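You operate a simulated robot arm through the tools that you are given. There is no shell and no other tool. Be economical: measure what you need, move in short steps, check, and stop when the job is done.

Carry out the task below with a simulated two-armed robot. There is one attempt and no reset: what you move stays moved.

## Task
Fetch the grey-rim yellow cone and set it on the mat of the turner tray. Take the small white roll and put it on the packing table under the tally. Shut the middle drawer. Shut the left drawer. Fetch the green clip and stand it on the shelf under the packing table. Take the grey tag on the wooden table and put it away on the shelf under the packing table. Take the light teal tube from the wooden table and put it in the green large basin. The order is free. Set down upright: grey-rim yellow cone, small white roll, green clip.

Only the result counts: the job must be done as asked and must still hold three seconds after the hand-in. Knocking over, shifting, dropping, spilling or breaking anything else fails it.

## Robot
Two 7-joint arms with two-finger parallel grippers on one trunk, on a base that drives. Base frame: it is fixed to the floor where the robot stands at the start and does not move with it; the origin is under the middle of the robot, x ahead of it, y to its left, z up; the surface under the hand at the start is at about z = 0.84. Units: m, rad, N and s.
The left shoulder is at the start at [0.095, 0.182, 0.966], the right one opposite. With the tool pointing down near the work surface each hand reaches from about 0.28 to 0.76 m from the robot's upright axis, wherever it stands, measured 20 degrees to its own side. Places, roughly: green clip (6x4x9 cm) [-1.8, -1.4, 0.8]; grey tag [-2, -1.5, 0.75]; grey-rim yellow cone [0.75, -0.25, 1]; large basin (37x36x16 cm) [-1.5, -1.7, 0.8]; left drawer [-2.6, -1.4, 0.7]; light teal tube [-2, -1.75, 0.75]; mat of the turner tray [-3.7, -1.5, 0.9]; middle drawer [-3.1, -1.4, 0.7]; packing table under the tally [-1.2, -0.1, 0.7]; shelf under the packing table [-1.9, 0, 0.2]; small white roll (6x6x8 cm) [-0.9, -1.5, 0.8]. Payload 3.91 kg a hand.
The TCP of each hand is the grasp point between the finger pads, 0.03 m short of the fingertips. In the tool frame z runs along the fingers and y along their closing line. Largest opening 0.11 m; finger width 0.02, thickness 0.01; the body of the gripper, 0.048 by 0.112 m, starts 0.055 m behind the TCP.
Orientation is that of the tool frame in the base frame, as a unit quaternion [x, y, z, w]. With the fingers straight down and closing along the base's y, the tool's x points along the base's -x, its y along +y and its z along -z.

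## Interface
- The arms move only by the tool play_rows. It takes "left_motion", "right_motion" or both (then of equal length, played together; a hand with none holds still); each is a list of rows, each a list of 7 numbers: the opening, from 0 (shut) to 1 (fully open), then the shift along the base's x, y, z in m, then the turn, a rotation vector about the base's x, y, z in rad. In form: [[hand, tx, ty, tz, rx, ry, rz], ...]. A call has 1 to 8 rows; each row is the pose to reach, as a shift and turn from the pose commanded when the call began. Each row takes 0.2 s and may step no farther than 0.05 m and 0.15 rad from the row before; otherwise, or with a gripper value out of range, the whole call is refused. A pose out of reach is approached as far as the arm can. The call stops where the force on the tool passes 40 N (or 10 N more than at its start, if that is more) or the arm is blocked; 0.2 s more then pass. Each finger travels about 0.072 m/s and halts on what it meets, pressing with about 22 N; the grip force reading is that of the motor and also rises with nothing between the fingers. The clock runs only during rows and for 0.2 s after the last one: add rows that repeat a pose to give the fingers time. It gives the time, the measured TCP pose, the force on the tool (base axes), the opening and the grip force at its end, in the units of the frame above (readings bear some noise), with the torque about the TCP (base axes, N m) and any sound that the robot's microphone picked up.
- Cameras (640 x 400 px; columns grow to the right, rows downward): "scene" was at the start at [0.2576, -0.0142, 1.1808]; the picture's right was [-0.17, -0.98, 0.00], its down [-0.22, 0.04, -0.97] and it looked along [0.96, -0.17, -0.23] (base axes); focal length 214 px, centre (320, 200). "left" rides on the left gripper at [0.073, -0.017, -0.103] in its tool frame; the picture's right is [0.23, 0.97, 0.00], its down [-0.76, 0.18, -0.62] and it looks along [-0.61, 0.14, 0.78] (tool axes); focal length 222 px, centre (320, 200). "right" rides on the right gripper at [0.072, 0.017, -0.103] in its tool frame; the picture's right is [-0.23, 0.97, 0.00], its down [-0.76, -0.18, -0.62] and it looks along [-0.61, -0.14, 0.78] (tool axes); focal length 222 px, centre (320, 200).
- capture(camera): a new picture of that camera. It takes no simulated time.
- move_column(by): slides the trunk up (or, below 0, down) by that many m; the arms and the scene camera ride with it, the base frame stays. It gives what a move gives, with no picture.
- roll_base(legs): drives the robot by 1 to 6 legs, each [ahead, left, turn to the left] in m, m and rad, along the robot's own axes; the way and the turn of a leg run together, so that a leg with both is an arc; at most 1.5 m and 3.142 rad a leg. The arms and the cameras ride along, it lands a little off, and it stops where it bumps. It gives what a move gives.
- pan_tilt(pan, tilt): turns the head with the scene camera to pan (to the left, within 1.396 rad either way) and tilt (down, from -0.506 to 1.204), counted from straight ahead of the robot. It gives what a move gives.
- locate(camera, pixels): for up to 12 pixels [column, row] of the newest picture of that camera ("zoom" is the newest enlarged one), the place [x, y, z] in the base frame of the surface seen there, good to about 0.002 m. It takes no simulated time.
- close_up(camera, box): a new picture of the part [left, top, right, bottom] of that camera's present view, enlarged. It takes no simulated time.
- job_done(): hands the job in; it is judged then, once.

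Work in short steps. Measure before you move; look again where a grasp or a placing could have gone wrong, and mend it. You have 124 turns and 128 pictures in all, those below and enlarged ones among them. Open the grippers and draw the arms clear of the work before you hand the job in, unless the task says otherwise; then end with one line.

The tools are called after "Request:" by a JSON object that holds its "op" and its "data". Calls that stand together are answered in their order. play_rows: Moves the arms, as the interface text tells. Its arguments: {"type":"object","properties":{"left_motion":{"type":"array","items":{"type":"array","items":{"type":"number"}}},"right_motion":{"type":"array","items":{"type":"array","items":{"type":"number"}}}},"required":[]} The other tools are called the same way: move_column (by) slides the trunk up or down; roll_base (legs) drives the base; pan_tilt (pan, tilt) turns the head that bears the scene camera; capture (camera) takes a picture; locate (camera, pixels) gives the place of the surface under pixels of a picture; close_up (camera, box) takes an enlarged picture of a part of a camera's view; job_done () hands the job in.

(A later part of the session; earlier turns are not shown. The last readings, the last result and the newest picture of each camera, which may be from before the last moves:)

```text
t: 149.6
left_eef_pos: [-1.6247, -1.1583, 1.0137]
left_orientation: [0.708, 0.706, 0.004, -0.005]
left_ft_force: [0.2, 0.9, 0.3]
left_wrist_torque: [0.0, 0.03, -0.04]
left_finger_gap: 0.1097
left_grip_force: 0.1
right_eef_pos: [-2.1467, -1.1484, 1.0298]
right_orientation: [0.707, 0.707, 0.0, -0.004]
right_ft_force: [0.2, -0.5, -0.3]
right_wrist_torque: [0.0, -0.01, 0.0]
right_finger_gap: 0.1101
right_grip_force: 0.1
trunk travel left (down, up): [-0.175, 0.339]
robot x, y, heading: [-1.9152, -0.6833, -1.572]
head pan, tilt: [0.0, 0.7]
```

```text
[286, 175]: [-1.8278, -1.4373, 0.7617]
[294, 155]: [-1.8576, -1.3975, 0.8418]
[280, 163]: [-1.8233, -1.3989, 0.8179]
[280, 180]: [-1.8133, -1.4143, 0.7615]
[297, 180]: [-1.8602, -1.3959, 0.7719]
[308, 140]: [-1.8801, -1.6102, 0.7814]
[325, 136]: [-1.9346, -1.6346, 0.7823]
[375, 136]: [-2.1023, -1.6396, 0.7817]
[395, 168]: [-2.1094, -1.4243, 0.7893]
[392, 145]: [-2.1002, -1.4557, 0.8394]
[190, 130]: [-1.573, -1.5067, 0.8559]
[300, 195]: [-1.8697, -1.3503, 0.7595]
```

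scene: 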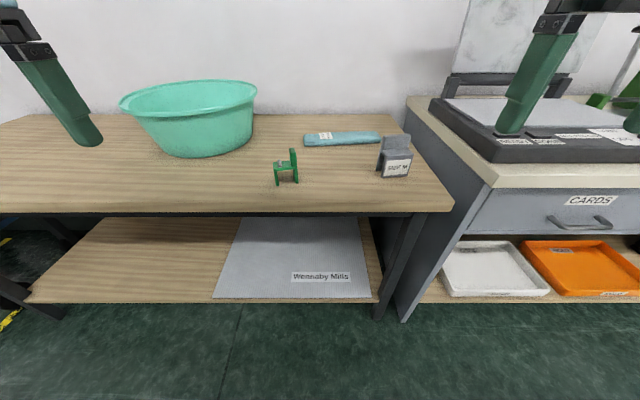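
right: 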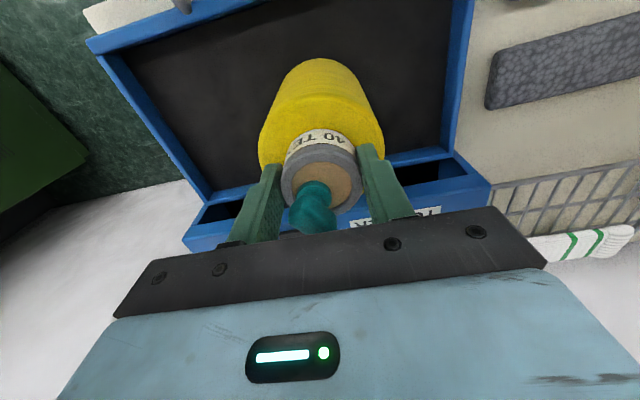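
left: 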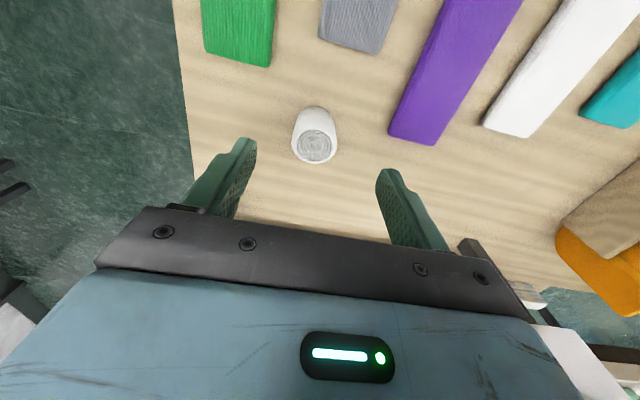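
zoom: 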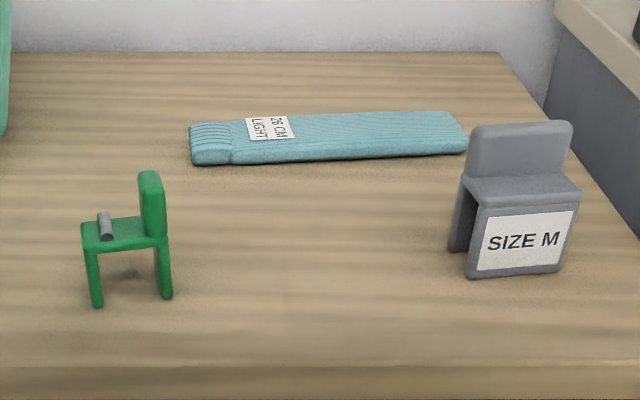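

Teal tube lies along x near y −1.63, top z 0.782. I raise the trunk and drive close with the right hand toward the tube.

Request:
{"op": "move_column", "data": {"by": 0.2}}

Request:
{"op": "roll_base", "data": {"legs": [[0.27, 0.1, 0]]}}

Request:
{"op": "pan_tilt", "data": {"pan": -0.1, "tilt": 0.8}}

Request:
{"op": "capture", "data": {"camera": "scene"}}

```text
t: 151.8
left_eef_pos: [-1.6244, -1.1593, 1.2129]
left_orientation: [0.709, 0.706, 0.004, -0.006]
left_ft_force: [-0.8, -0.1, -0.6]
left_wrist_torque: [0.01, 0.01, -0.03]
left_finger_gap: 0.1099
left_grip_force: 0.0
right_eef_pos: [-2.1468, -1.15, 1.2304]
right_orientation: [0.707, 0.707, 0.001, -0.004]
right_ft_force: [0.0, 0.1, 0.4]
right_wrist_torque: [-0.01, 0.04, 0.0]
right_finger_gap: 0.1103
right_grip_force: 0.2
trunk travel left (down, up): [-0.375, 0.139]
robot x, y, heading: [-1.9163, -0.6832, -1.57]
head pan, tilt: [0.0, 0.7]
```

```text
t: 153.8
left_eef_pos: [-1.5278, -1.4295, 1.2136]
left_orientation: [0.708, 0.706, 0.004, -0.006]
left_ft_force: [0.1, 0.3, 0.6]
left_wrist_torque: [0.04, 0.0, -0.03]
left_finger_gap: 0.1102
left_grip_force: 0.2
right_eef_pos: [-2.0498, -1.4184, 1.2304]
right_orientation: [0.707, 0.707, 0.0, -0.004]
right_ft_force: [-0.1, 0.0, -0.2]
right_wrist_torque: [0.03, 0.0, 0.01]
right_finger_gap: 0.1101
right_grip_force: 0.1
trunk travel left (down, up): [-0.375, 0.139]
robot x, y, heading: [-1.8162, -0.9505, -1.57]
head pan, tilt: [0.0, 0.7]
```

```text
t: 154.4
left_eef_pos: [-1.5279, -1.4305, 1.2121]
left_orientation: [0.709, 0.705, 0.005, -0.005]
left_ft_force: [-0.8, 1.1, -0.3]
left_wrist_torque: [-0.01, 0.02, -0.02]
left_finger_gap: 0.1101
left_grip_force: 0.0
right_eef_pos: [-2.0513, -1.4205, 1.2305]
right_orientation: [0.706, 0.708, 0.0, -0.004]
right_ft_force: [0.3, 0.2, 0.7]
right_wrist_torque: [-0.05, 0.02, 0.04]
right_finger_gap: 0.1101
right_grip_force: 0.0
trunk travel left (down, up): [-0.375, 0.139]
robot x, y, heading: [-1.8171, -0.9552, -1.573]
head pan, tilt: [-0.099, 0.799]
```

```text
76 pictures are left
```

scene: 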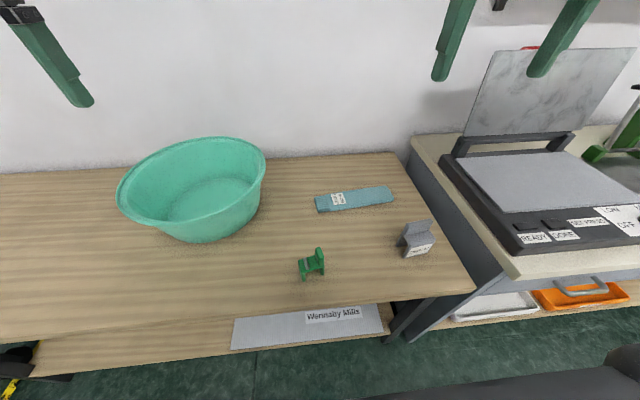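

Measure the tube's edges, and the basin rim and bottom.

Request:
{"op": "locate", "data": {"camera": "scene", "pixels": [[317, 205], [392, 193], [355, 192], [357, 207], [357, 199], [190, 138], [250, 155], [118, 190], [205, 195], [200, 210], [264, 175], [175, 232]]}}

Request:
{"op": "close_up", "data": {"camera": "scene", "box": [280, 160, 460, 300]}}

```text
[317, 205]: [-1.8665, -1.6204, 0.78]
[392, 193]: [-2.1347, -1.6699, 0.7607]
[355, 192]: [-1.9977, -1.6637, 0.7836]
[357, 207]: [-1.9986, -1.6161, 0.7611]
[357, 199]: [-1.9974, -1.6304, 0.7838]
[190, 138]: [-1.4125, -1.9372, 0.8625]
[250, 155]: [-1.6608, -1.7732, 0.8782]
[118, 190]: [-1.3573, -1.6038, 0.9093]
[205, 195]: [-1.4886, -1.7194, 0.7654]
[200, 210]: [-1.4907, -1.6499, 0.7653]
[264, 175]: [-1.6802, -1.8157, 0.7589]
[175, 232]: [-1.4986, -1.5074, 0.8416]
```

```text
2.86 times, centred on (370, 230) of scene
```

zoom: 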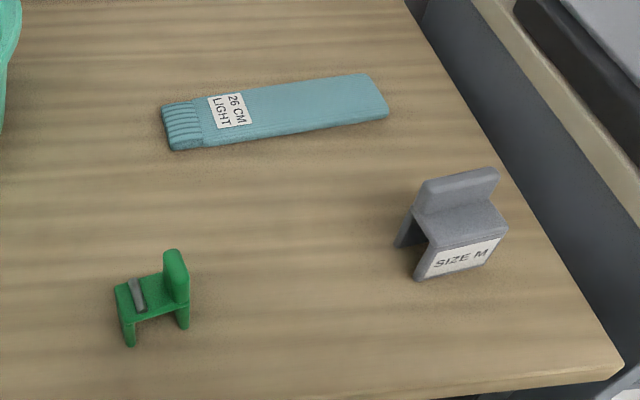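

Tube centre (−2.0,−1.641), width 0.055 in y. I rotate the right hand 90° about z while moving over it.

Request:
{"op": "play_rows", "data": {"right_motion": [[1, 0.006, -0.02, -0.03, 0, 0, 0.15], [1, 0.012, -0.045, -0.06, 0, 0, 0.3], [1, 0.018, -0.07, -0.09, 0, 0, 0.45], [1, 0.025, -0.1, -0.12, 0, 0, 0.6], [1, 0.032, -0.13, -0.15, 0, 0, 0.75], [1, 0.038, -0.16, -0.18, 0, 0, 0.9], [1, 0.045, -0.19, -0.21, 0, 0, 1.05], [1, 0.051, -0.22, -0.24, 0, 0, 1.2]]}}

Request:
{"op": "play_rows", "data": {"right_motion": [[1, 0, 0, -0.03, 0, 0, 0.13], [1, 0, 0, -0.06, 0, 0, 0.26], [1, 0, 0, -0.09, 0, 0, 0.37], [1, 0, 0, -0.09, 0, 0, 0.37]]}}

Request:
{"op": "capture", "data": {"camera": "right"}}

Request:
{"op": "capture", "data": {"camera": "scene"}}

```text
t: 156.2
left_eef_pos: [-1.5296, -1.4292, 1.2139]
left_orientation: [0.71, 0.705, 0.005, -0.004]
left_ft_force: [-0.3, -0.4, 0.3]
left_wrist_torque: [-0.01, -0.03, 0.01]
left_finger_gap: 0.1099
left_grip_force: 0.0
right_eef_pos: [-2.107, -1.5884, 1.0128]
right_orientation: [0.245, 0.969, -0.002, -0.002]
right_ft_force: [0.0, -0.7, -0.4]
right_wrist_torque: [0.01, -0.03, 0.03]
right_finger_gap: 0.1102
right_grip_force: 0.0
right hand out of reach, approached as far as the arm can: row 4, 5, 6, 7, 8
trunk travel left (down, up): [-0.375, 0.139]
robot x, y, heading: [-1.817, -0.9544, -1.575]
head pan, tilt: [-0.099, 0.799]
```

```text
t: 157.2
left_eef_pos: [-1.5278, -1.4294, 1.2132]
left_orientation: [0.709, 0.705, 0.004, -0.005]
left_ft_force: [-0.1, 0.3, 1.4]
left_wrist_torque: [-0.05, 0.0, 0.02]
left_finger_gap: 0.1099
left_grip_force: 0.0
right_eef_pos: [-2.1078, -1.59, 0.921]
right_orientation: [0.062, 0.998, -0.003, -0.002]
right_ft_force: [0.1, 0.1, -0.4]
right_wrist_torque: [-0.01, 0.01, -0.02]
right_finger_gap: 0.1101
right_grip_force: 0.0
trunk travel left (down, up): [-0.375, 0.139]
robot x, y, heading: [-1.8198, -0.9566, -1.572]
head pan, tilt: [-0.099, 0.799]
```

```text
74 pictures are left
```

right: 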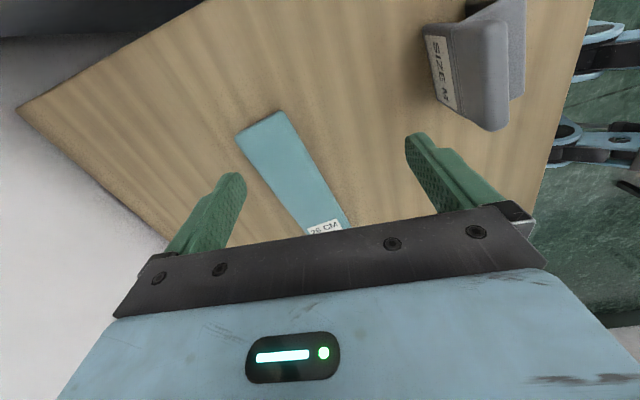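

```text
73 pictures are left
```

scene: 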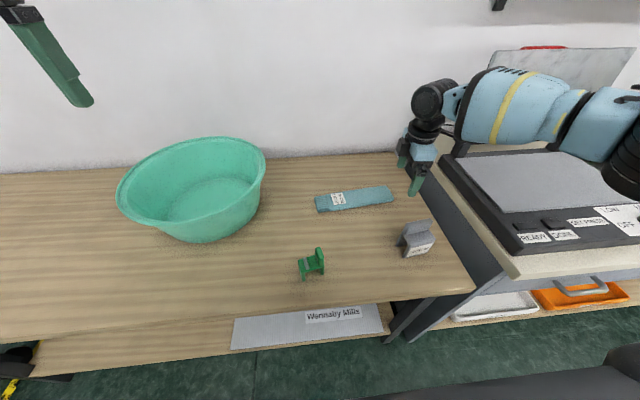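

The hand reached (−2.108,−1.590). Now shift to the tube centre and finish the rotation, staying above 0.88.

Request:
{"op": "play_rows", "data": {"right_motion": [[1, 0.036, -0.017, 0, 0, 0, 0.06], [1, 0.072, -0.034, 0, 0, 0, 0.12], [1, 0.108, -0.051, 0, 0, 0, 0.12], [1, 0.108, -0.051, -0.04, 0, 0, 0.12], [1, 0.108, -0.051, -0.06, 0, 0, 0.12]]}}

Request:
{"op": "capture", "data": {"camera": "right"}}

```text
t: 158.4
left_eef_pos: [-1.5266, -1.4307, 1.2115]
left_orientation: [0.709, 0.705, 0.005, -0.006]
left_ft_force: [0.5, -0.2, 0.0]
left_wrist_torque: [0.02, -0.02, -0.01]
left_finger_gap: 0.1099
left_grip_force: 0.1
right_eef_pos: [-2.0473, -1.5645, 0.8441]
right_orientation: [0.004, 1.0, -0.005, -0.001]
right_ft_force: [0.5, -1.2, 2.0]
right_wrist_torque: [0.09, 0.0, 0.0]
right_finger_gap: 0.1098
right_grip_force: 0.1
right hand out of reach, approached as far as the arm can: row 1, 2, 3, 4, 5
trunk travel left (down, up): [-0.375, 0.139]
robot x, y, heading: [-1.8163, -0.9554, -1.575]
head pan, tilt: [-0.099, 0.799]
```

```text
72 pictures are left
```

right: 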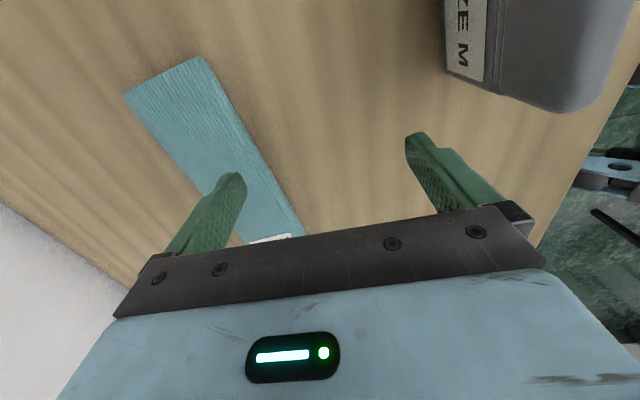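

Reach with this twist is limited to ~0.65 m. I lift, turn the base left 0.4 rad (less wrist twist needed, target nearer the right shoulder).

Request:
{"op": "play_rows", "data": {"right_motion": [[1, 0, 0, 0.04, 0, 0, 0], [1, 0, 0, 0.08, 0, 0, 0], [1, 0, 0.01, 0.12, 0, 0, 0]]}}

Request:
{"op": "roll_base", "data": {"legs": [[0, 0, 0.4]]}}

```text
t: 159.2
left_eef_pos: [-1.5263, -1.4266, 1.2145]
left_orientation: [0.709, 0.705, 0.004, -0.004]
left_ft_force: [0.6, -0.2, 0.2]
left_wrist_torque: [-0.03, 0.0, 0.0]
left_finger_gap: 0.1101
left_grip_force: 0.1
right_eef_pos: [-2.0487, -1.5481, 0.9621]
right_orientation: [0.004, 1.0, -0.004, -0.003]
right_ft_force: [-0.1, -1.0, 0.5]
right_wrist_torque: [0.01, -0.03, -0.03]
right_finger_gap: 0.1101
right_grip_force: 0.0
trunk travel left (down, up): [-0.375, 0.139]
robot x, y, heading: [-1.8183, -0.9521, -1.572]
head pan, tilt: [-0.099, 0.799]
```

```text
t: 160.8
left_eef_pos: [-1.3683, -1.2838, 1.2141]
left_orientation: [0.559, 0.829, 0.003, -0.005]
left_ft_force: [-0.5, 0.5, -0.2]
left_wrist_torque: [0.01, 0.0, -0.03]
left_finger_gap: 0.11
left_grip_force: 0.1
right_eef_pos: [-1.8056, -1.5932, 0.9605]
right_orientation: [-0.19, 0.982, -0.003, -0.002]
right_ft_force: [-0.4, 0.3, 0.0]
right_wrist_torque: [0.03, 0.03, -0.01]
right_finger_gap: 0.1098
right_grip_force: 0.0
trunk travel left (down, up): [-0.375, 0.139]
robot x, y, heading: [-1.8177, -0.9561, -1.182]
head pan, tilt: [-0.099, 0.799]
```

Move the right hand over the tube centre while untwisting 0.38 rad.

Request:
{"op": "play_rows", "data": {"right_motion": [[1, -0.04, -0.01, 0, 0, 0, -0.1], [1, -0.08, -0.02, -0.01, 0, 0, -0.2], [1, -0.12, -0.03, -0.02, 0, 0, -0.3], [1, -0.16, -0.04, -0.03, 0, 0, -0.38], [1, -0.194, -0.048, -0.05, 0, 0, -0.38], [1, -0.194, -0.048, -0.08, 0, 0, -0.38]]}}

Request:
{"op": "capture", "data": {"camera": "right"}}

```text
t: 162.2
left_eef_pos: [-1.3679, -1.2837, 1.2123]
left_orientation: [0.559, 0.829, 0.003, -0.007]
left_ft_force: [-0.1, 0.1, 0.1]
left_wrist_torque: [-0.01, -0.01, 0.04]
left_finger_gap: 0.1099
left_grip_force: 0.1
right_eef_pos: [-2.0, -1.642, 0.8804]
right_orientation: [0.0, 1.0, -0.004, -0.004]
right_ft_force: [-0.1, -0.3, 0.9]
right_wrist_torque: [0.02, 0.04, 0.05]
right_finger_gap: 0.1102
right_grip_force: 0.0
trunk travel left (down, up): [-0.375, 0.139]
robot x, y, heading: [-1.8156, -0.954, -1.18]
head pan, tilt: [-0.099, 0.799]
```

```text
71 pictures are left
```

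right: 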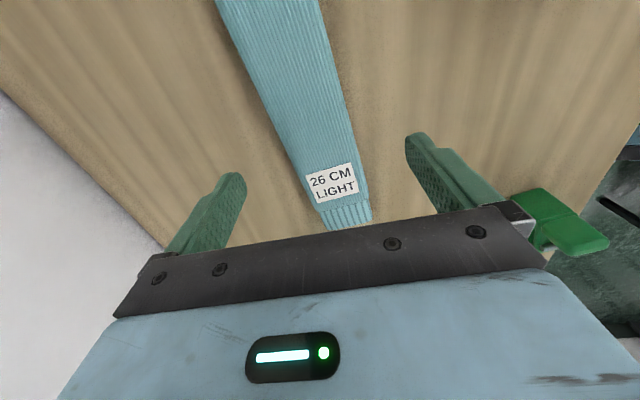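

Over the tube exactly. Descend to z≈0.796 and close.

Request:
{"op": "play_rows", "data": {"right_motion": [[1, 0, 0, -0.04, 0, 0, 0], [1, 0, 0, -0.07, 0, 0, 0], [1, 0, 0, -0.083, 0, 0, 0], [0.3, 0, 0, -0.083, 0, 0, 0], [0, 0, 0, -0.083, 0, 0, 0], [0, 0, 0, -0.083, 0, 0, 0], [0, 0, 0, -0.083, 0, 0, 0], [0, 0, 0, -0.06, 0, 0, 0]]}}

Request:
{"op": "capture", "data": {"camera": "right"}}

```text
t: 164.0
left_eef_pos: [-1.3681, -1.2837, 1.2132]
left_orientation: [0.559, 0.829, 0.003, -0.005]
left_ft_force: [0.2, 0.6, -0.1]
left_wrist_torque: [0.01, 0.0, -0.01]
left_finger_gap: 0.11
left_grip_force: 0.1
right_eef_pos: [-1.9985, -1.6406, 0.8206]
right_orientation: [-0.001, 1.0, -0.003, -0.003]
right_ft_force: [1.5, -0.4, 0.1]
right_wrist_torque: [0.0, 0.01, -0.03]
right_finger_gap: 0.0705
right_grip_force: 21.7
trunk travel left (down, up): [-0.375, 0.139]
robot x, y, heading: [-1.8181, -0.9542, -1.182]
head pan, tilt: [-0.099, 0.799]
```

```text
70 pictures are left
```

right: 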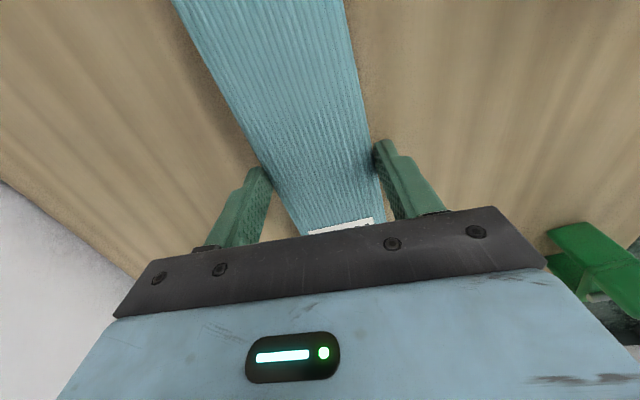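

Tube gripped (gap 0.0705). Raise with the trunk plus the arm, then check.

Request:
{"op": "move_column", "data": {"by": 0.135}}

Request:
{"op": "play_rows", "data": {"right_motion": [[0, 0, 0.015, 0.02, 0, 0, 0], [0, 0, 0.03, 0.045, 0, 0, 0], [0, 0, 0.04, 0.065, 0, 0, 0]]}}

Request:
{"op": "capture", "data": {"camera": "scene"}}

```text
t: 165.7
left_eef_pos: [-1.3692, -1.2842, 1.3469]
left_orientation: [0.559, 0.829, 0.004, -0.007]
left_ft_force: [0.0, -0.3, -0.2]
left_wrist_torque: [0.01, -0.02, 0.0]
left_finger_gap: 0.11
left_grip_force: 0.0
right_eef_pos: [-1.9979, -1.6429, 0.973]
right_orientation: [0.0, 1.0, -0.018, 0.003]
right_ft_force: [-0.5, -0.1, 0.1]
right_wrist_torque: [0.0, -0.01, 0.0]
right_finger_gap: 0.0704
right_grip_force: 22.4
trunk travel left (down, up): [-0.51, 0.004]
robot x, y, heading: [-1.8179, -0.9512, -1.182]
head pan, tilt: [-0.099, 0.799]
```

```text
t: 166.4
left_eef_pos: [-1.3695, -1.2839, 1.348]
left_orientation: [0.559, 0.829, 0.003, -0.006]
left_ft_force: [0.6, -0.6, 0.2]
left_wrist_torque: [0.01, 0.01, -0.01]
left_finger_gap: 0.1099
left_grip_force: 0.1
right_eef_pos: [-1.9985, -1.6026, 1.0397]
right_orientation: [-0.001, 1.0, -0.019, 0.005]
right_ft_force: [-0.6, -0.1, 0.0]
right_wrist_torque: [-0.04, -0.01, 0.0]
right_finger_gap: 0.0703
right_grip_force: 21.9
trunk travel left (down, up): [-0.51, 0.004]
robot x, y, heading: [-1.8168, -0.9547, -1.18]
head pan, tilt: [-0.099, 0.799]
```

```text
69 pictures are left
```

scene: 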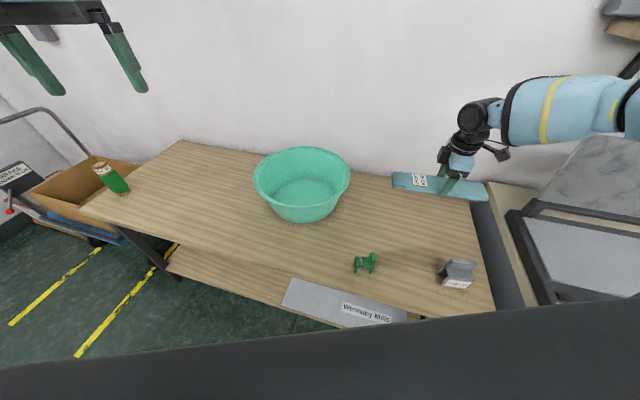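

Tube held aloft. Measure the basin from this higher view before moving over it.

Request:
{"op": "locate", "data": {"camera": "scene", "pixels": [[301, 147], [254, 180], [350, 180], [300, 207], [302, 190], [280, 190], [325, 190], [302, 205], [302, 178]]}}

Request:
{"op": "roll_base", "data": {"legs": [[0.189, 0.458, 0]]}}

Request:
{"op": "capture", "data": {"camera": "scene"}}

Request:
{"op": "capture", "data": {"camera": "right"}}

```text
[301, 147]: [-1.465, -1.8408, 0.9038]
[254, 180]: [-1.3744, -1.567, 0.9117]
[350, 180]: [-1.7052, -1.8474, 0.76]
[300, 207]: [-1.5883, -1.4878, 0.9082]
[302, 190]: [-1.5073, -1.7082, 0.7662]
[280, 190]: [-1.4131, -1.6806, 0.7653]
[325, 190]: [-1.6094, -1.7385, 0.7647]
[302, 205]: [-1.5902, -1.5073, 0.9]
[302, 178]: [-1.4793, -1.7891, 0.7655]
```

```text
t: 170.9
left_eef_pos: [-0.8777, -1.2871, 1.3482]
left_orientation: [0.557, 0.83, 0.003, -0.005]
left_ft_force: [-0.3, -1.2, 0.5]
left_wrist_torque: [0.03, 0.0, 0.02]
left_finger_gap: 0.11
left_grip_force: 0.1
right_eef_pos: [-1.5068, -1.6092, 1.0399]
right_orientation: [-0.002, 1.0, -0.02, 0.004]
right_ft_force: [-0.1, 0.5, -0.4]
right_wrist_torque: [0.02, 0.03, 0.0]
right_finger_gap: 0.0698
right_grip_force: 22.0
trunk travel left (down, up): [-0.51, 0.004]
robot x, y, heading: [-1.3282, -0.9597, -1.178]
head pan, tilt: [-0.099, 0.799]
```

```text
68 pictures are left
```

scene: 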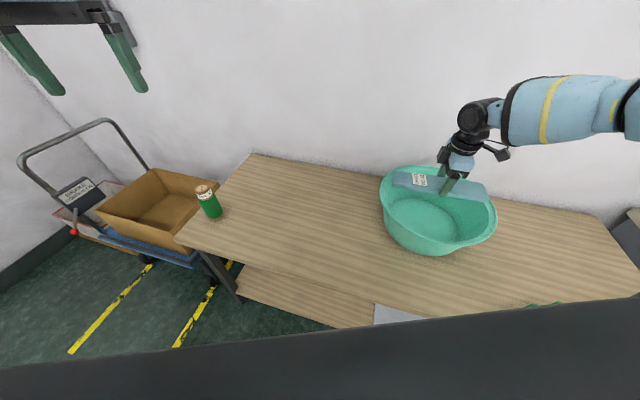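

```text
67 pictures are left
```

right: 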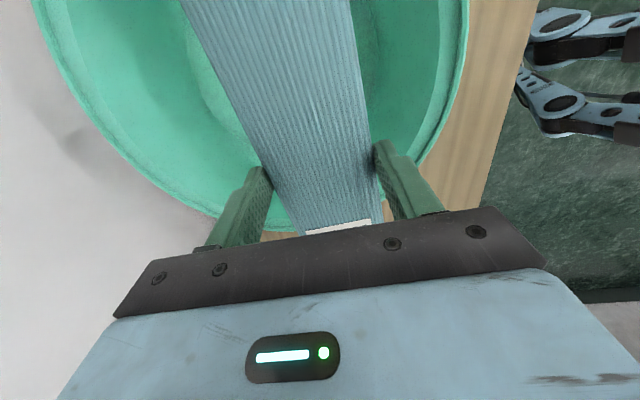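

Basin centre ≈(−1.51,−1.68). Move in and lower the tube inside.

Request:
{"op": "play_rows", "data": {"right_motion": [[0, 0, -0.02, -0.035, 0, 0, 0], [0, 0, -0.04, -0.07, 0, 0, 0], [0, 0, -0.06, -0.105, 0, 0, 0], [0, 0, -0.065, -0.14, 0, 0, 0], [0, 0, -0.065, -0.17, 0, 0, 0], [0, 0, -0.065, -0.19, 0, 0, 0], [0, 0, -0.065, -0.205, 0, 0, 0]]}}

Request:
{"op": "capture", "data": {"camera": "right"}}

```text
t: 172.5
left_eef_pos: [-0.8785, -1.2873, 1.3489]
left_orientation: [0.557, 0.83, 0.003, -0.006]
left_ft_force: [-0.1, 0.1, 0.2]
left_wrist_torque: [-0.03, 0.02, 0.03]
left_finger_gap: 0.1102
left_grip_force: 0.1
right_eef_pos: [-1.5289, -1.6085, 0.9055]
right_orientation: [-0.004, 1.0, -0.019, 0.005]
right_ft_force: [0.2, -0.7, 0.8]
right_wrist_torque: [-0.01, 0.03, -0.01]
right_finger_gap: 0.0691
right_grip_force: 21.8
right hand out of reach, approached as far as the arm can: row 3, 4, 5, 6, 7
trunk travel left (down, up): [-0.51, 0.004]
robot x, y, heading: [-1.326, -0.962, -1.181]
head pan, tilt: [-0.099, 0.799]
```

```text
66 pictures are left
```

right: 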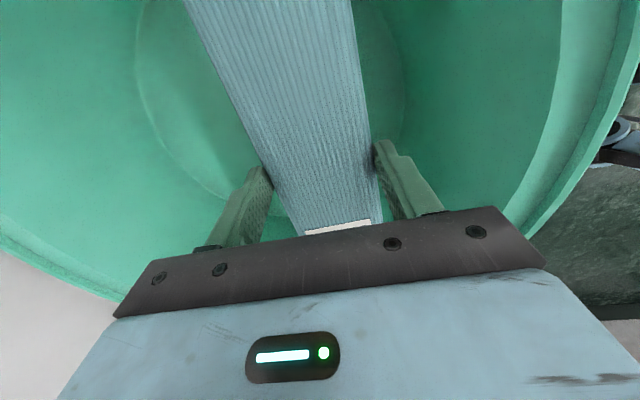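

The trunk is too high for this depth. Lower the trunk 0.05 and then shift to the basin centre.

Request:
{"op": "move_column", "data": {"by": -0.05}}

Request:
{"op": "play_rows", "data": {"right_motion": [[0, 0.01, -0.03, 0, 0, 0, 0], [0, 0.02, -0.055, 0, 0, 0, 0], [0, 0.02, -0.055, -0.01, 0, 0, 0]]}}

Request:
{"op": "capture", "data": {"camera": "scene"}}

```text
t: 173.5
left_eef_pos: [-0.878, -1.2861, 1.2979]
left_orientation: [0.557, 0.831, 0.002, -0.006]
left_ft_force: [0.4, 0.3, 0.4]
left_wrist_torque: [0.04, 0.0, -0.03]
left_finger_gap: 0.11
left_grip_force: 0.0
right_eef_pos: [-1.5311, -1.609, 0.8535]
right_orientation: [-0.003, 1.0, -0.016, 0.003]
right_ft_force: [-1.4, -0.2, -0.1]
right_wrist_torque: [-0.01, 0.01, 0.03]
right_finger_gap: 0.0716
right_grip_force: 21.6
trunk travel left (down, up): [-0.46, 0.054]
robot x, y, heading: [-1.3297, -0.9586, -1.179]
head pan, tilt: [-0.099, 0.799]
```

```text
t: 174.3
left_eef_pos: [-0.8771, -1.2859, 1.2977]
left_orientation: [0.557, 0.831, 0.003, -0.006]
left_ft_force: [-0.1, 0.4, 0.2]
left_wrist_torque: [-0.03, -0.01, 0.05]
left_finger_gap: 0.1099
left_grip_force: 0.0
right_eef_pos: [-1.5113, -1.6635, 0.8471]
right_orientation: [-0.004, 1.0, -0.018, 0.003]
right_ft_force: [-0.8, 0.5, 0.1]
right_wrist_torque: [-0.01, -0.05, 0.09]
right_finger_gap: 0.0713
right_grip_force: 22.0
trunk travel left (down, up): [-0.46, 0.054]
robot x, y, heading: [-1.3231, -0.9576, -1.181]
head pan, tilt: [-0.099, 0.799]
```

```text
65 pictures are left
```

scene: 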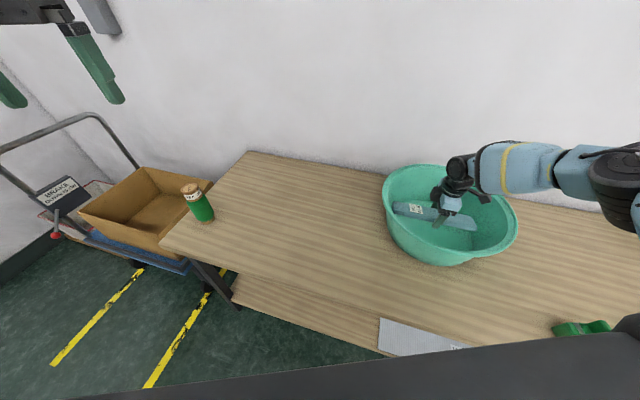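

Tube is inside the basin. Lower 3 cm more, watching force, then release.

Request:
{"op": "play_rows", "data": {"right_motion": [[0, 0, 0, -0.01, 0, 0, 0], [0, 0, 0, -0.02, 0, 0, 0], [0, 0, 0, -0.027, 0, 0, 0], [0, 0, 0, -0.027, 0, 0, 0]]}}

Request:
{"op": "capture", "data": {"camera": "right"}}

```text
t: 175.3
left_eef_pos: [-0.8776, -1.2872, 1.2986]
left_orientation: [0.557, 0.831, 0.002, -0.005]
left_ft_force: [0.0, -1.1, -0.4]
left_wrist_torque: [0.01, 0.02, 0.01]
left_finger_gap: 0.1101
left_grip_force: 0.0
right_eef_pos: [-1.5103, -1.6642, 0.8212]
right_orientation: [-0.004, 1.0, -0.02, 0.004]
right_ft_force: [-1.1, 0.2, 1.4]
right_wrist_torque: [-0.02, -0.07, 0.09]
right_finger_gap: 0.0712
right_grip_force: 22.7
trunk travel left (down, up): [-0.46, 0.054]
robot x, y, heading: [-1.3295, -0.9602, -1.183]
head pan, tilt: [-0.099, 0.799]
```

```text
64 pictures are left
```

right: 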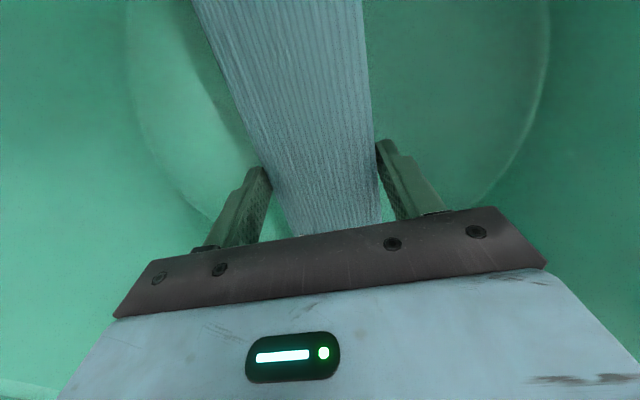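

Light contact is beginning. Release and lift out straight up.

Request:
{"op": "play_rows", "data": {"right_motion": [[1, 0, 0, 0, 0, 0, 0], [1, 0, 0, 0, 0, 0, 0], [1, 0, 0, 0, 0, 0, 0], [1, 0, 0.005, 0.045, 0, 0, 0], [1, 0, 0.01, 0.09, 0, 0, 0], [1, 0, 0.03, 0.13, 0, 0, 0], [1, 0, 0.05, 0.17, 0, 0, 0], [1, 0, 0.07, 0.21, 0, 0, 0]]}}

Request:
{"op": "capture", "data": {"camera": "right"}}

Request:
{"op": "capture", "data": {"camera": "scene"}}

```text
t: 177.1
left_eef_pos: [-0.8768, -1.2861, 1.2981]
left_orientation: [0.557, 0.831, 0.003, -0.005]
left_ft_force: [-0.2, -1.1, -0.1]
left_wrist_torque: [0.01, -0.03, 0.04]
left_finger_gap: 0.1098
left_grip_force: 0.1
right_eef_pos: [-1.5118, -1.5905, 1.0322]
right_orientation: [-0.004, 1.0, -0.018, 0.003]
right_ft_force: [0.2, 0.4, 0.0]
right_wrist_torque: [0.0, -0.01, 0.01]
right_finger_gap: 0.1098
right_grip_force: 0.1
trunk travel left (down, up): [-0.46, 0.054]
robot x, y, heading: [-1.3232, -0.9552, -1.18]
head pan, tilt: [-0.099, 0.799]
```

```text
63 pictures are left
```

right: 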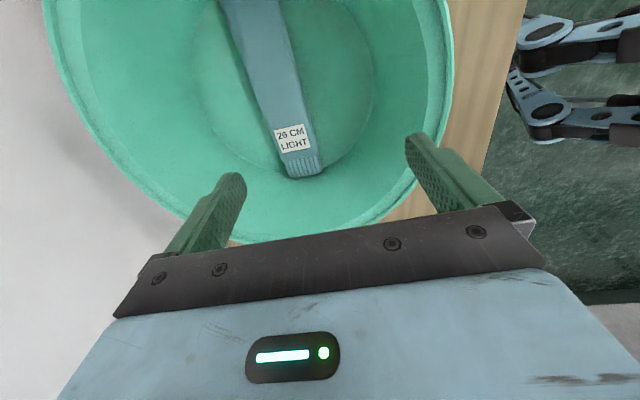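

```text
62 pictures are left
```

scene: 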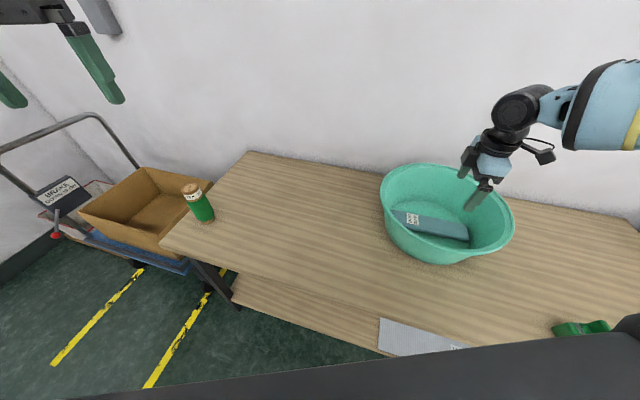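

Tube lies in the basin. Now untwist and retract the right hand.

Request:
{"op": "play_rows", "data": {"right_motion": [[1, 0, 0.03, 0.01, 0, 0, -0.149], [1, 0, 0.06, 0.02, 0, 0, -0.298], [1, 0, 0.09, 0.02, 0, 0, -0.447], [1, 0, 0.12, 0.02, 0, 0, -0.596], [1, 0, 0.15, 0.02, 0, 0, -0.745], [1, 0, 0.18, 0.02, 0, 0, -0.894], [1, 0, 0.21, 0.02, 0, 0, -1.043], [1, 0, 0.24, 0.02, 0, 0, -1.19]]}}

Request:
{"op": "roll_base", "data": {"legs": [[-0.2, 0, 0], [0, 0, 2.75]]}}

Request:
{"op": "move_column", "data": {"by": -0.25}}

Request:
{"op": "pan_tilt", "data": {"pan": 0.5, "tilt": 0.7}}

Request:
{"op": "capture", "data": {"camera": "scene"}}

```text
t: 178.9
left_eef_pos: [-0.8772, -1.286, 1.2992]
left_orientation: [0.557, 0.83, 0.003, -0.007]
left_ft_force: [0.1, -0.4, -0.3]
left_wrist_torque: [-0.02, 0.0, 0.01]
left_finger_gap: 0.1101
left_grip_force: 0.1
right_eef_pos: [-1.5123, -1.352, 1.0507]
right_orientation: [0.557, 0.83, -0.019, -0.008]
right_ft_force: [-0.1, 0.0, 0.1]
right_wrist_torque: [0.0, 0.02, 0.03]
right_finger_gap: 0.1101
right_grip_force: 0.1
trunk travel left (down, up): [-0.46, 0.054]
robot x, y, heading: [-1.3301, -0.9579, -1.174]
head pan, tilt: [-0.099, 0.799]
```

```text
t: 186.9
left_eef_pos: [-1.6816, -0.292, 1.2971]
left_orientation: [-0.697, 0.717, -0.005, -0.005]
left_ft_force: [0.3, 0.3, 0.7]
left_wrist_torque: [0.03, 0.02, -0.01]
left_finger_gap: 0.1102
left_grip_force: 0.0
right_eef_pos: [-1.0752, -0.4904, 1.0516]
right_orientation: [-0.696, 0.718, -0.011, 0.016]
right_ft_force: [1.0, 0.0, 0.0]
right_wrist_torque: [-0.04, 0.02, 0.0]
right_finger_gap: 0.1102
right_grip_force: 0.0
trunk travel left (down, up): [-0.46, 0.054]
robot x, y, heading: [-1.4056, -0.7729, 1.544]
head pan, tilt: [-0.099, 0.799]
```

```text
t: 189.4
left_eef_pos: [-1.6813, -0.2927, 1.048]
left_orientation: [-0.696, 0.718, -0.005, -0.004]
left_ft_force: [0.1, 0.1, -0.1]
left_wrist_torque: [0.03, -0.02, 0.01]
left_finger_gap: 0.1102
left_grip_force: 0.2
right_eef_pos: [-1.0757, -0.4968, 0.7281]
right_orientation: [-0.689, 0.707, -0.123, -0.099]
right_ft_force: [0.2, -0.4, -0.9]
right_wrist_torque: [-0.01, 0.0, -0.02]
right_finger_gap: 0.11
right_grip_force: 0.0
trunk travel left (down, up): [-0.21, 0.304]
robot x, y, heading: [-1.4013, -0.7718, 1.543]
head pan, tilt: [-0.099, 0.799]
```

```text
t: 190.4
left_eef_pos: [-1.681, -0.2916, 1.0474]
left_orientation: [-0.696, 0.718, -0.004, -0.004]
left_ft_force: [0.1, -0.3, -0.6]
left_wrist_torque: [0.0, 0.01, 0.01]
left_finger_gap: 0.1101
left_grip_force: 0.1
right_eef_pos: [-1.0751, -0.4979, 0.7271]
right_orientation: [-0.69, 0.706, -0.123, -0.098]
right_ft_force: [1.6, 0.9, 0.7]
right_wrist_torque: [-0.01, -0.01, 0.02]
right_finger_gap: 0.11
right_grip_force: 0.1
trunk travel left (down, up): [-0.21, 0.304]
robot x, y, heading: [-1.4033, -0.7708, 1.541]
head pan, tilt: [0.499, 0.7]
```

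```text
61 pictures are left
```

scene: 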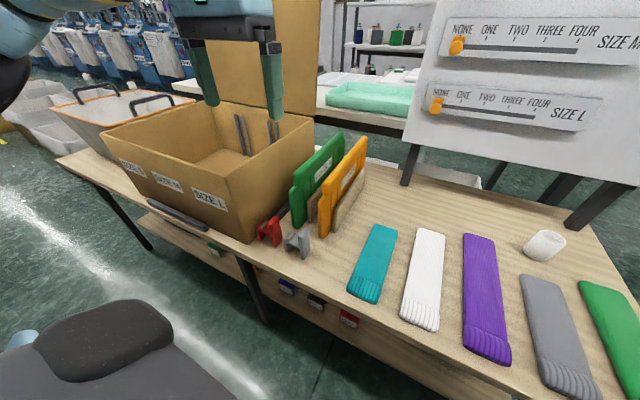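

The white roll looks tilted at (545,245). Enlarge it.

Request:
{"op": "close_up", "data": {"camera": "scene", "box": [470, 200, 630, 300]}}

Request:
{"op": "locate", "data": {"camera": "scene", "pixels": [[530, 245], [545, 240], [560, 238], [545, 255], [520, 260], [555, 245]]}}

```text
4.00 times, centred on (550, 250) of scene
```

zoom: 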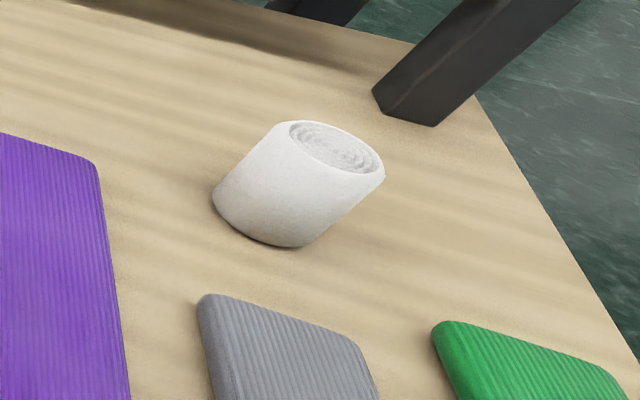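

```text
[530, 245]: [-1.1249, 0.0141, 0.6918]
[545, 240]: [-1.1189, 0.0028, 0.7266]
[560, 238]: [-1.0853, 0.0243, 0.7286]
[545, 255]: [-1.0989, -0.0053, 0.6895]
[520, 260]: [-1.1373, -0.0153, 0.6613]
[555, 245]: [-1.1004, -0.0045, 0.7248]
```

The roll's top is level (z 0.727–0.729): it stands; only perspective. Now view the shelf under the packing table: fix the right hand's pose, back up, go left, lower the trunk.

Request:
{"op": "play_rows", "data": {"right_motion": [[1, 0, -0.01, 0.04, 0.08, 0, 0], [1, 0, -0.01, 0.08, 0.16, 0, 0], [1, 0, -0.01, 0.12, 0.24, 0, 0], [1, 0, 0, 0.16, 0.31, 0, 0], [1, 0, 0.02, 0.2, 0.31, 0, 0]], "left_motion": [[1, 0, -0.04, 0, 0, 0, 0], [1, 0.02, -0.08, 0, 0, 0, 0], [1, 0.04, -0.12, 0, 0, 0, 0], [1, 0.06, -0.15, 0, 0, 0, 0], [1, 0.06, -0.15, 0, 0, 0, 0]]}}

Request:
{"op": "roll_base", "data": {"legs": [[-0.13, 0.45, 0.03]]}}

Request:
{"op": "pan_tilt", "data": {"pan": 0.0, "tilt": 0.75}}

Request:
{"op": "capture", "data": {"camera": "scene"}}

```text
t: 191.6
left_eef_pos: [-1.623, -0.4408, 1.0488]
left_orientation: [-0.696, 0.718, -0.005, -0.004]
left_ft_force: [0.5, 0.1, -0.6]
left_wrist_torque: [0.0, 0.0, 0.01]
left_finger_gap: 0.1099
left_grip_force: 0.2
right_eef_pos: [-1.0759, -0.4748, 0.9263]
right_orientation: [-0.696, 0.718, -0.012, 0.01]
right_ft_force: [0.5, 0.3, -0.4]
right_wrist_torque: [-0.01, 0.0, -0.04]
right_finger_gap: 0.11
right_grip_force: 0.1
right hand out of reach, approached as far as the arm can: row 1, 2, 3, 4
trunk travel left (down, up): [-0.21, 0.304]
robot x, y, heading: [-1.4038, -0.7697, 1.548]
head pan, tilt: [0.499, 0.7]
```

```text
t: 196.1
left_eef_pos: [-2.0824, -0.5692, 1.0487]
left_orientation: [-0.704, 0.71, -0.005, -0.004]
left_ft_force: [-0.8, 0.8, 0.3]
left_wrist_torque: [0.0, -0.01, 0.02]
left_finger_gap: 0.11
left_grip_force: 0.0
right_eef_pos: [-1.5357, -0.5942, 0.9261]
right_orientation: [-0.704, 0.71, -0.012, 0.008]
right_ft_force: [0.4, 0.0, 0.7]
right_wrist_torque: [-0.03, 0.01, -0.02]
right_finger_gap: 0.1101
right_grip_force: 0.1
trunk travel left (down, up): [-0.21, 0.304]
robot x, y, heading: [-1.8569, -0.8976, 1.567]
head pan, tilt: [0.499, 0.7]
```

```text
t: 197.1
left_eef_pos: [-2.0819, -0.5683, 1.0501]
left_orientation: [-0.704, 0.711, -0.005, -0.004]
left_ft_force: [0.8, 0.4, 0.4]
left_wrist_torque: [-0.02, 0.0, -0.01]
left_finger_gap: 0.11
left_grip_force: 0.1
right_eef_pos: [-1.5366, -0.5921, 0.9265]
right_orientation: [-0.704, 0.71, -0.012, 0.009]
right_ft_force: [-0.6, 0.0, 0.7]
right_wrist_torque: [0.0, 0.01, 0.02]
right_finger_gap: 0.1098
right_grip_force: 0.1
trunk travel left (down, up): [-0.21, 0.304]
robot x, y, heading: [-1.8598, -0.8969, 1.566]
head pan, tilt: [0.0, 0.75]
```

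```text
59 pictures are left
```

scene: 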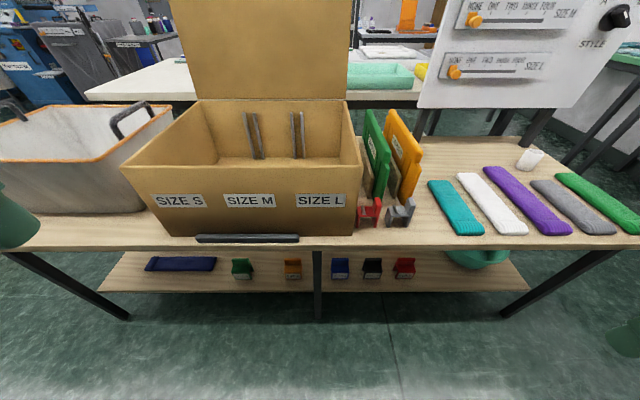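

The shelf shows a blue bundle, size tags and a basin. Measure positions.

Request:
{"op": "locate", "data": {"camera": "scene", "pixels": [[125, 282], [216, 270], [242, 275], [292, 272], [340, 272], [267, 280], [267, 262], [430, 280], [430, 262], [317, 285], [317, 255], [250, 290]]}}

Request:
{"op": "close_up", "data": {"camera": "scene", "box": [90, 230, 530, 310]}}

```text
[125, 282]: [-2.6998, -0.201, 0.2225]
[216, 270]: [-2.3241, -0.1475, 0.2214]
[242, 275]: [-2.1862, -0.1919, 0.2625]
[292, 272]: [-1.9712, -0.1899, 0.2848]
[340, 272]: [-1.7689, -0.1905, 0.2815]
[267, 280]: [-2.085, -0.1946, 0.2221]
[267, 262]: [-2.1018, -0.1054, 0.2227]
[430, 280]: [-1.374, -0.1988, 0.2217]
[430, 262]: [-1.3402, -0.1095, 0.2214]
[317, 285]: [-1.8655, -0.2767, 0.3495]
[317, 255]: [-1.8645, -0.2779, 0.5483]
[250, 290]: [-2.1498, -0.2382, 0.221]
```

```text
1.45 times, centred on (310, 270) of scene
```

zoom: 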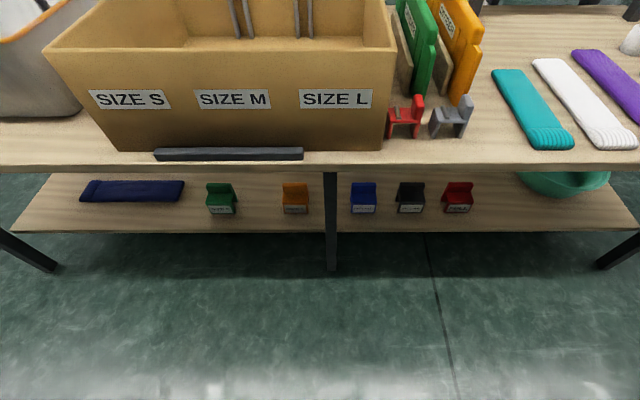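

Shelf z 0.2215, front edge y≈−0.25; free spots at x≈−2.08 and x≈−1.38. I'll grasp clip (left) and tag (right) with fingers pitched ~45° so they can be set on the shelf in the same attitude. Turn back to the wooden table.

Request:
{"op": "roll_base", "data": {"legs": [[0.05, 0.11, 0], [0, 0, 3.14]]}}

Request:
{"op": "pan_tilt", "data": {"pan": 0.0, "tilt": 0.8}}

Request:
{"op": "capture", "data": {"camera": "scene"}}

Request:
{"op": "close_up", "data": {"camera": "scene", "box": [220, 130, 420, 255]}}

```text
t: 206.0
left_eef_pos: [-1.7523, -1.183, 1.0503]
left_orientation: [0.72, 0.694, 0.004, -0.005]
left_ft_force: [-0.4, -0.3, 0.4]
left_wrist_torque: [0.02, 0.01, 0.0]
left_finger_gap: 0.1099
left_grip_force: 0.0
right_eef_pos: [-2.2964, -1.1439, 0.9252]
right_orientation: [0.72, 0.694, -0.008, -0.013]
right_ft_force: [0.0, -0.7, 0.5]
right_wrist_torque: [0.01, 0.01, -0.01]
right_finger_gap: 0.11
right_grip_force: 0.0
trunk travel left (down, up): [-0.21, 0.304]
robot x, y, heading: [-1.9666, -0.8502, -1.594]
head pan, tilt: [0.0, 0.75]
```

```text
t: 206.6
left_eef_pos: [-1.7515, -1.1831, 1.0488]
left_orientation: [0.72, 0.694, 0.004, -0.005]
left_ft_force: [0.2, 0.5, 0.5]
left_wrist_torque: [0.01, 0.02, 0.03]
left_finger_gap: 0.11
left_grip_force: 0.0
right_eef_pos: [-2.2966, -1.143, 0.9263]
right_orientation: [0.72, 0.694, -0.008, -0.012]
right_ft_force: [0.4, 0.2, 0.5]
right_wrist_torque: [-0.02, -0.02, 0.01]
right_finger_gap: 0.1098
right_grip_force: 0.0
trunk travel left (down, up): [-0.21, 0.304]
robot x, y, heading: [-1.9682, -0.8453, -1.604]
head pan, tilt: [0.0, 0.799]
```

```text
57 pictures are left
```

scene: 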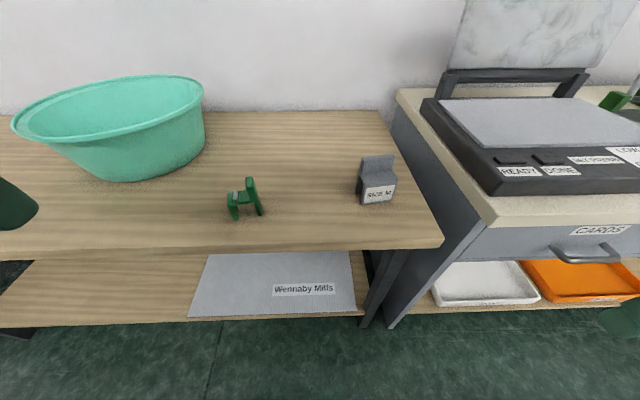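

```text
3.20 times, centred on (320, 192) of scene
```

zoom: 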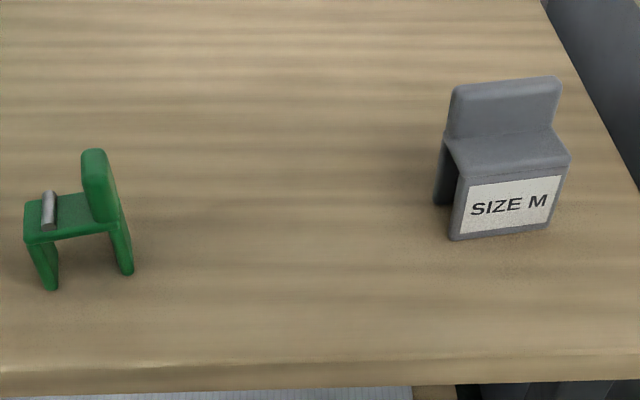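

Request:
{"op": "locate", "data": {"camera": "zoom", "pixels": [[26, 240], [26, 205], [110, 230], [95, 152], [112, 215], [83, 190], [455, 225], [452, 150], [568, 155], [552, 225], [500, 85], [545, 140]]}}

```text
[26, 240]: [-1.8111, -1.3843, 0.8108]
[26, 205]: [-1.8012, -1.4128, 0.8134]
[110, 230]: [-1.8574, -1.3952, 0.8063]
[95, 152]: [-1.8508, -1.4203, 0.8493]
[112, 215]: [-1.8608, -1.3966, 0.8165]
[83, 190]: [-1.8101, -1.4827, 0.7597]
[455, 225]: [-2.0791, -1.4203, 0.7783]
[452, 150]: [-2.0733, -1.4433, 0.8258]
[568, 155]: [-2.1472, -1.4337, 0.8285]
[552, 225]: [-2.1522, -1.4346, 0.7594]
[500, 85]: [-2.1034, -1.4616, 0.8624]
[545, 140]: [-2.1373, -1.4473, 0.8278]
```

Clip centre ≈(−1.833,−1.410), tag ≈(−2.111,−1.449), both yawed ≈0.2 rad. I turn the base 0.24 left and shift right so both hands align.

Request:
{"op": "roll_base", "data": {"legs": [[0, 0, 0.24], [0, -0.12, 0]]}}

Request:
{"op": "play_rows", "data": {"left_motion": [[1, 0, -0.01, -0.02, -0.147, -0.031, 0], [1, 0, -0.02, -0.04, -0.294, -0.0615, 0], [1, 0, -0.03, -0.06, -0.44, -0.092, 0], [1, 0, -0.05, -0.08, -0.587, -0.123, 0], [1, 0, -0.07, -0.1, -0.734, -0.154, 0], [1, 0, -0.07, -0.1, -0.734, -0.154, 0]], "right_motion": [[1, 0.03, 0, 0.01, -0.147, -0.031, 0], [1, 0.06, -0.01, 0.02, -0.294, -0.0615, 0], [1, 0.09, -0.02, 0.02, -0.44, -0.092, 0], [1, 0.12, -0.03, 0.02, -0.587, -0.123, 0], [1, 0.14, -0.04, 0.02, -0.734, -0.154, 0], [1, 0.14, -0.04, 0.02, -0.734, -0.154, 0]]}}

Request:
{"op": "capture", "data": {"camera": "left"}}

Request:
{"op": "capture", "data": {"camera": "right"}}

```text
t: 209.1
left_eef_pos: [-1.7941, -1.148, 1.0494]
left_orientation: [0.632, 0.775, 0.003, -0.006]
left_ft_force: [-0.1, 0.7, 0.4]
left_wrist_torque: [0.03, -0.01, -0.02]
left_finger_gap: 0.1096
left_grip_force: 0.0
right_eef_pos: [-2.3345, -1.2367, 0.9261]
right_orientation: [0.633, 0.774, -0.01, -0.012]
right_ft_force: [-0.4, 0.6, -0.5]
right_wrist_torque: [-0.01, -0.04, 0.02]
right_finger_gap: 0.11
right_grip_force: 0.1
trunk travel left (down, up): [-0.21, 0.304]
robot x, y, heading: [-2.0818, -0.873, -1.366]
head pan, tilt: [0.0, 0.799]
```

```text
t: 210.5
left_eef_pos: [-1.7954, -1.2418, 0.9694]
left_orientation: [0.591, 0.722, -0.228, 0.28]
left_ft_force: [-0.9, -0.1, 0.0]
left_wrist_torque: [0.02, -0.02, -0.05]
left_finger_gap: 0.11
left_grip_force: 0.1
left hand out of reach, approached as far as the arm can: row 4, 5, 6
right_eef_pos: [-2.1824, -1.3156, 0.9756]
right_orientation: [0.616, 0.703, -0.23, 0.271]
right_ft_force: [0.0, 0.1, 0.3]
right_wrist_torque: [-0.01, 0.04, 0.03]
right_finger_gap: 0.1102
right_grip_force: 0.0
right hand out of reach, approached as far as the arm can: row 2, 3, 4, 5, 6
trunk travel left (down, up): [-0.21, 0.304]
robot x, y, heading: [-2.0848, -0.8706, -1.36]
head pan, tilt: [0.0, 0.799]
```

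```text
55 pictures are left
```

left: 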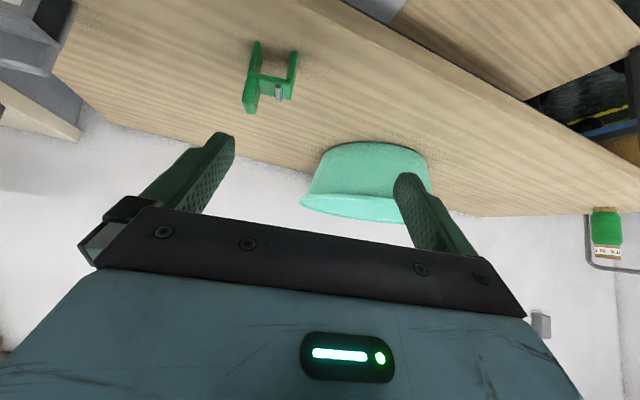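

```text
54 pictures are left
```

right: 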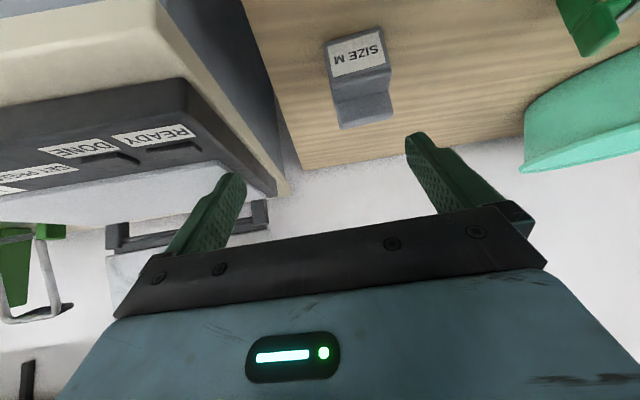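

Both hands are pitched ~42° and yawed right. Move both to pre-grasp points 10 cm short along the fingers.

Request:
{"op": "play_rows", "data": {"left_motion": [[1, -0.017, -0.034, -0.02, 0, 0, 0], [1, -0.034, -0.06, -0.045, 0, 0, 0], [1, -0.045, -0.085, -0.07, 0, 0, 0], [1, -0.051, -0.102, -0.095, 0, 0, 0], [1, -0.051, -0.102, -0.095, 0, 0, 0]], "right_motion": [[1, 0.02, -0.01, -0.02, 0, 0, 0.03], [1, 0.04, -0.03, -0.045, 0, 0, 0.06], [1, 0.055, -0.05, -0.07, 0, 0, 0.06], [1, 0.061, -0.067, -0.1, 0, 0, 0.06], [1, 0.061, -0.067, -0.1, 0, 0, 0.06]]}}

Request:
{"op": "capture", "data": {"camera": "left"}}

Request:
{"op": "capture", "data": {"camera": "right"}}

```text
t: 211.7
left_eef_pos: [-1.8466, -1.3427, 0.8761]
left_orientation: [0.59, 0.722, -0.227, 0.281]
left_ft_force: [-0.3, 0.2, -0.1]
left_wrist_torque: [0.01, 0.01, 0.0]
left_finger_gap: 0.1098
left_grip_force: 0.1
right_eef_pos: [-2.1147, -1.376, 0.8765]
right_orientation: [0.571, 0.735, -0.232, 0.282]
right_ft_force: [0.3, -0.5, 0.5]
right_wrist_torque: [-0.02, -0.03, 0.03]
right_finger_gap: 0.1099
right_grip_force: 0.0
trunk travel left (down, up): [-0.21, 0.304]
robot x, y, heading: [-2.0843, -0.8736, -1.363]
head pan, tilt: [0.0, 0.799]
```

```text
53 pictures are left
```

left: 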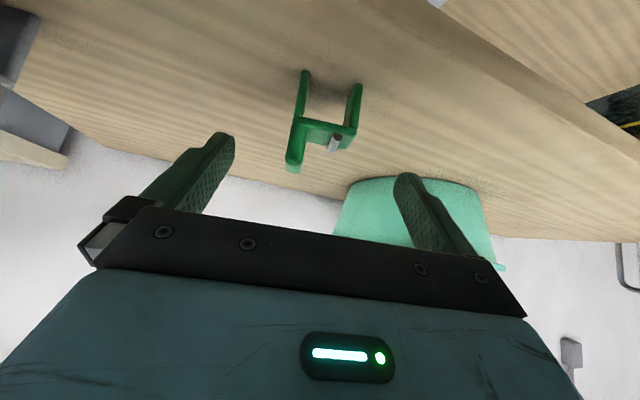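

```text
52 pictures are left
```

right: 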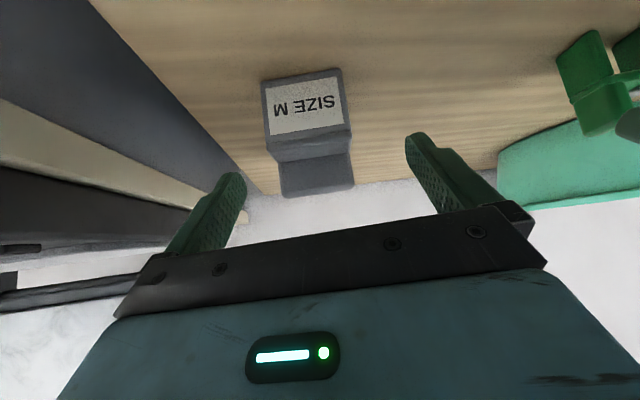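

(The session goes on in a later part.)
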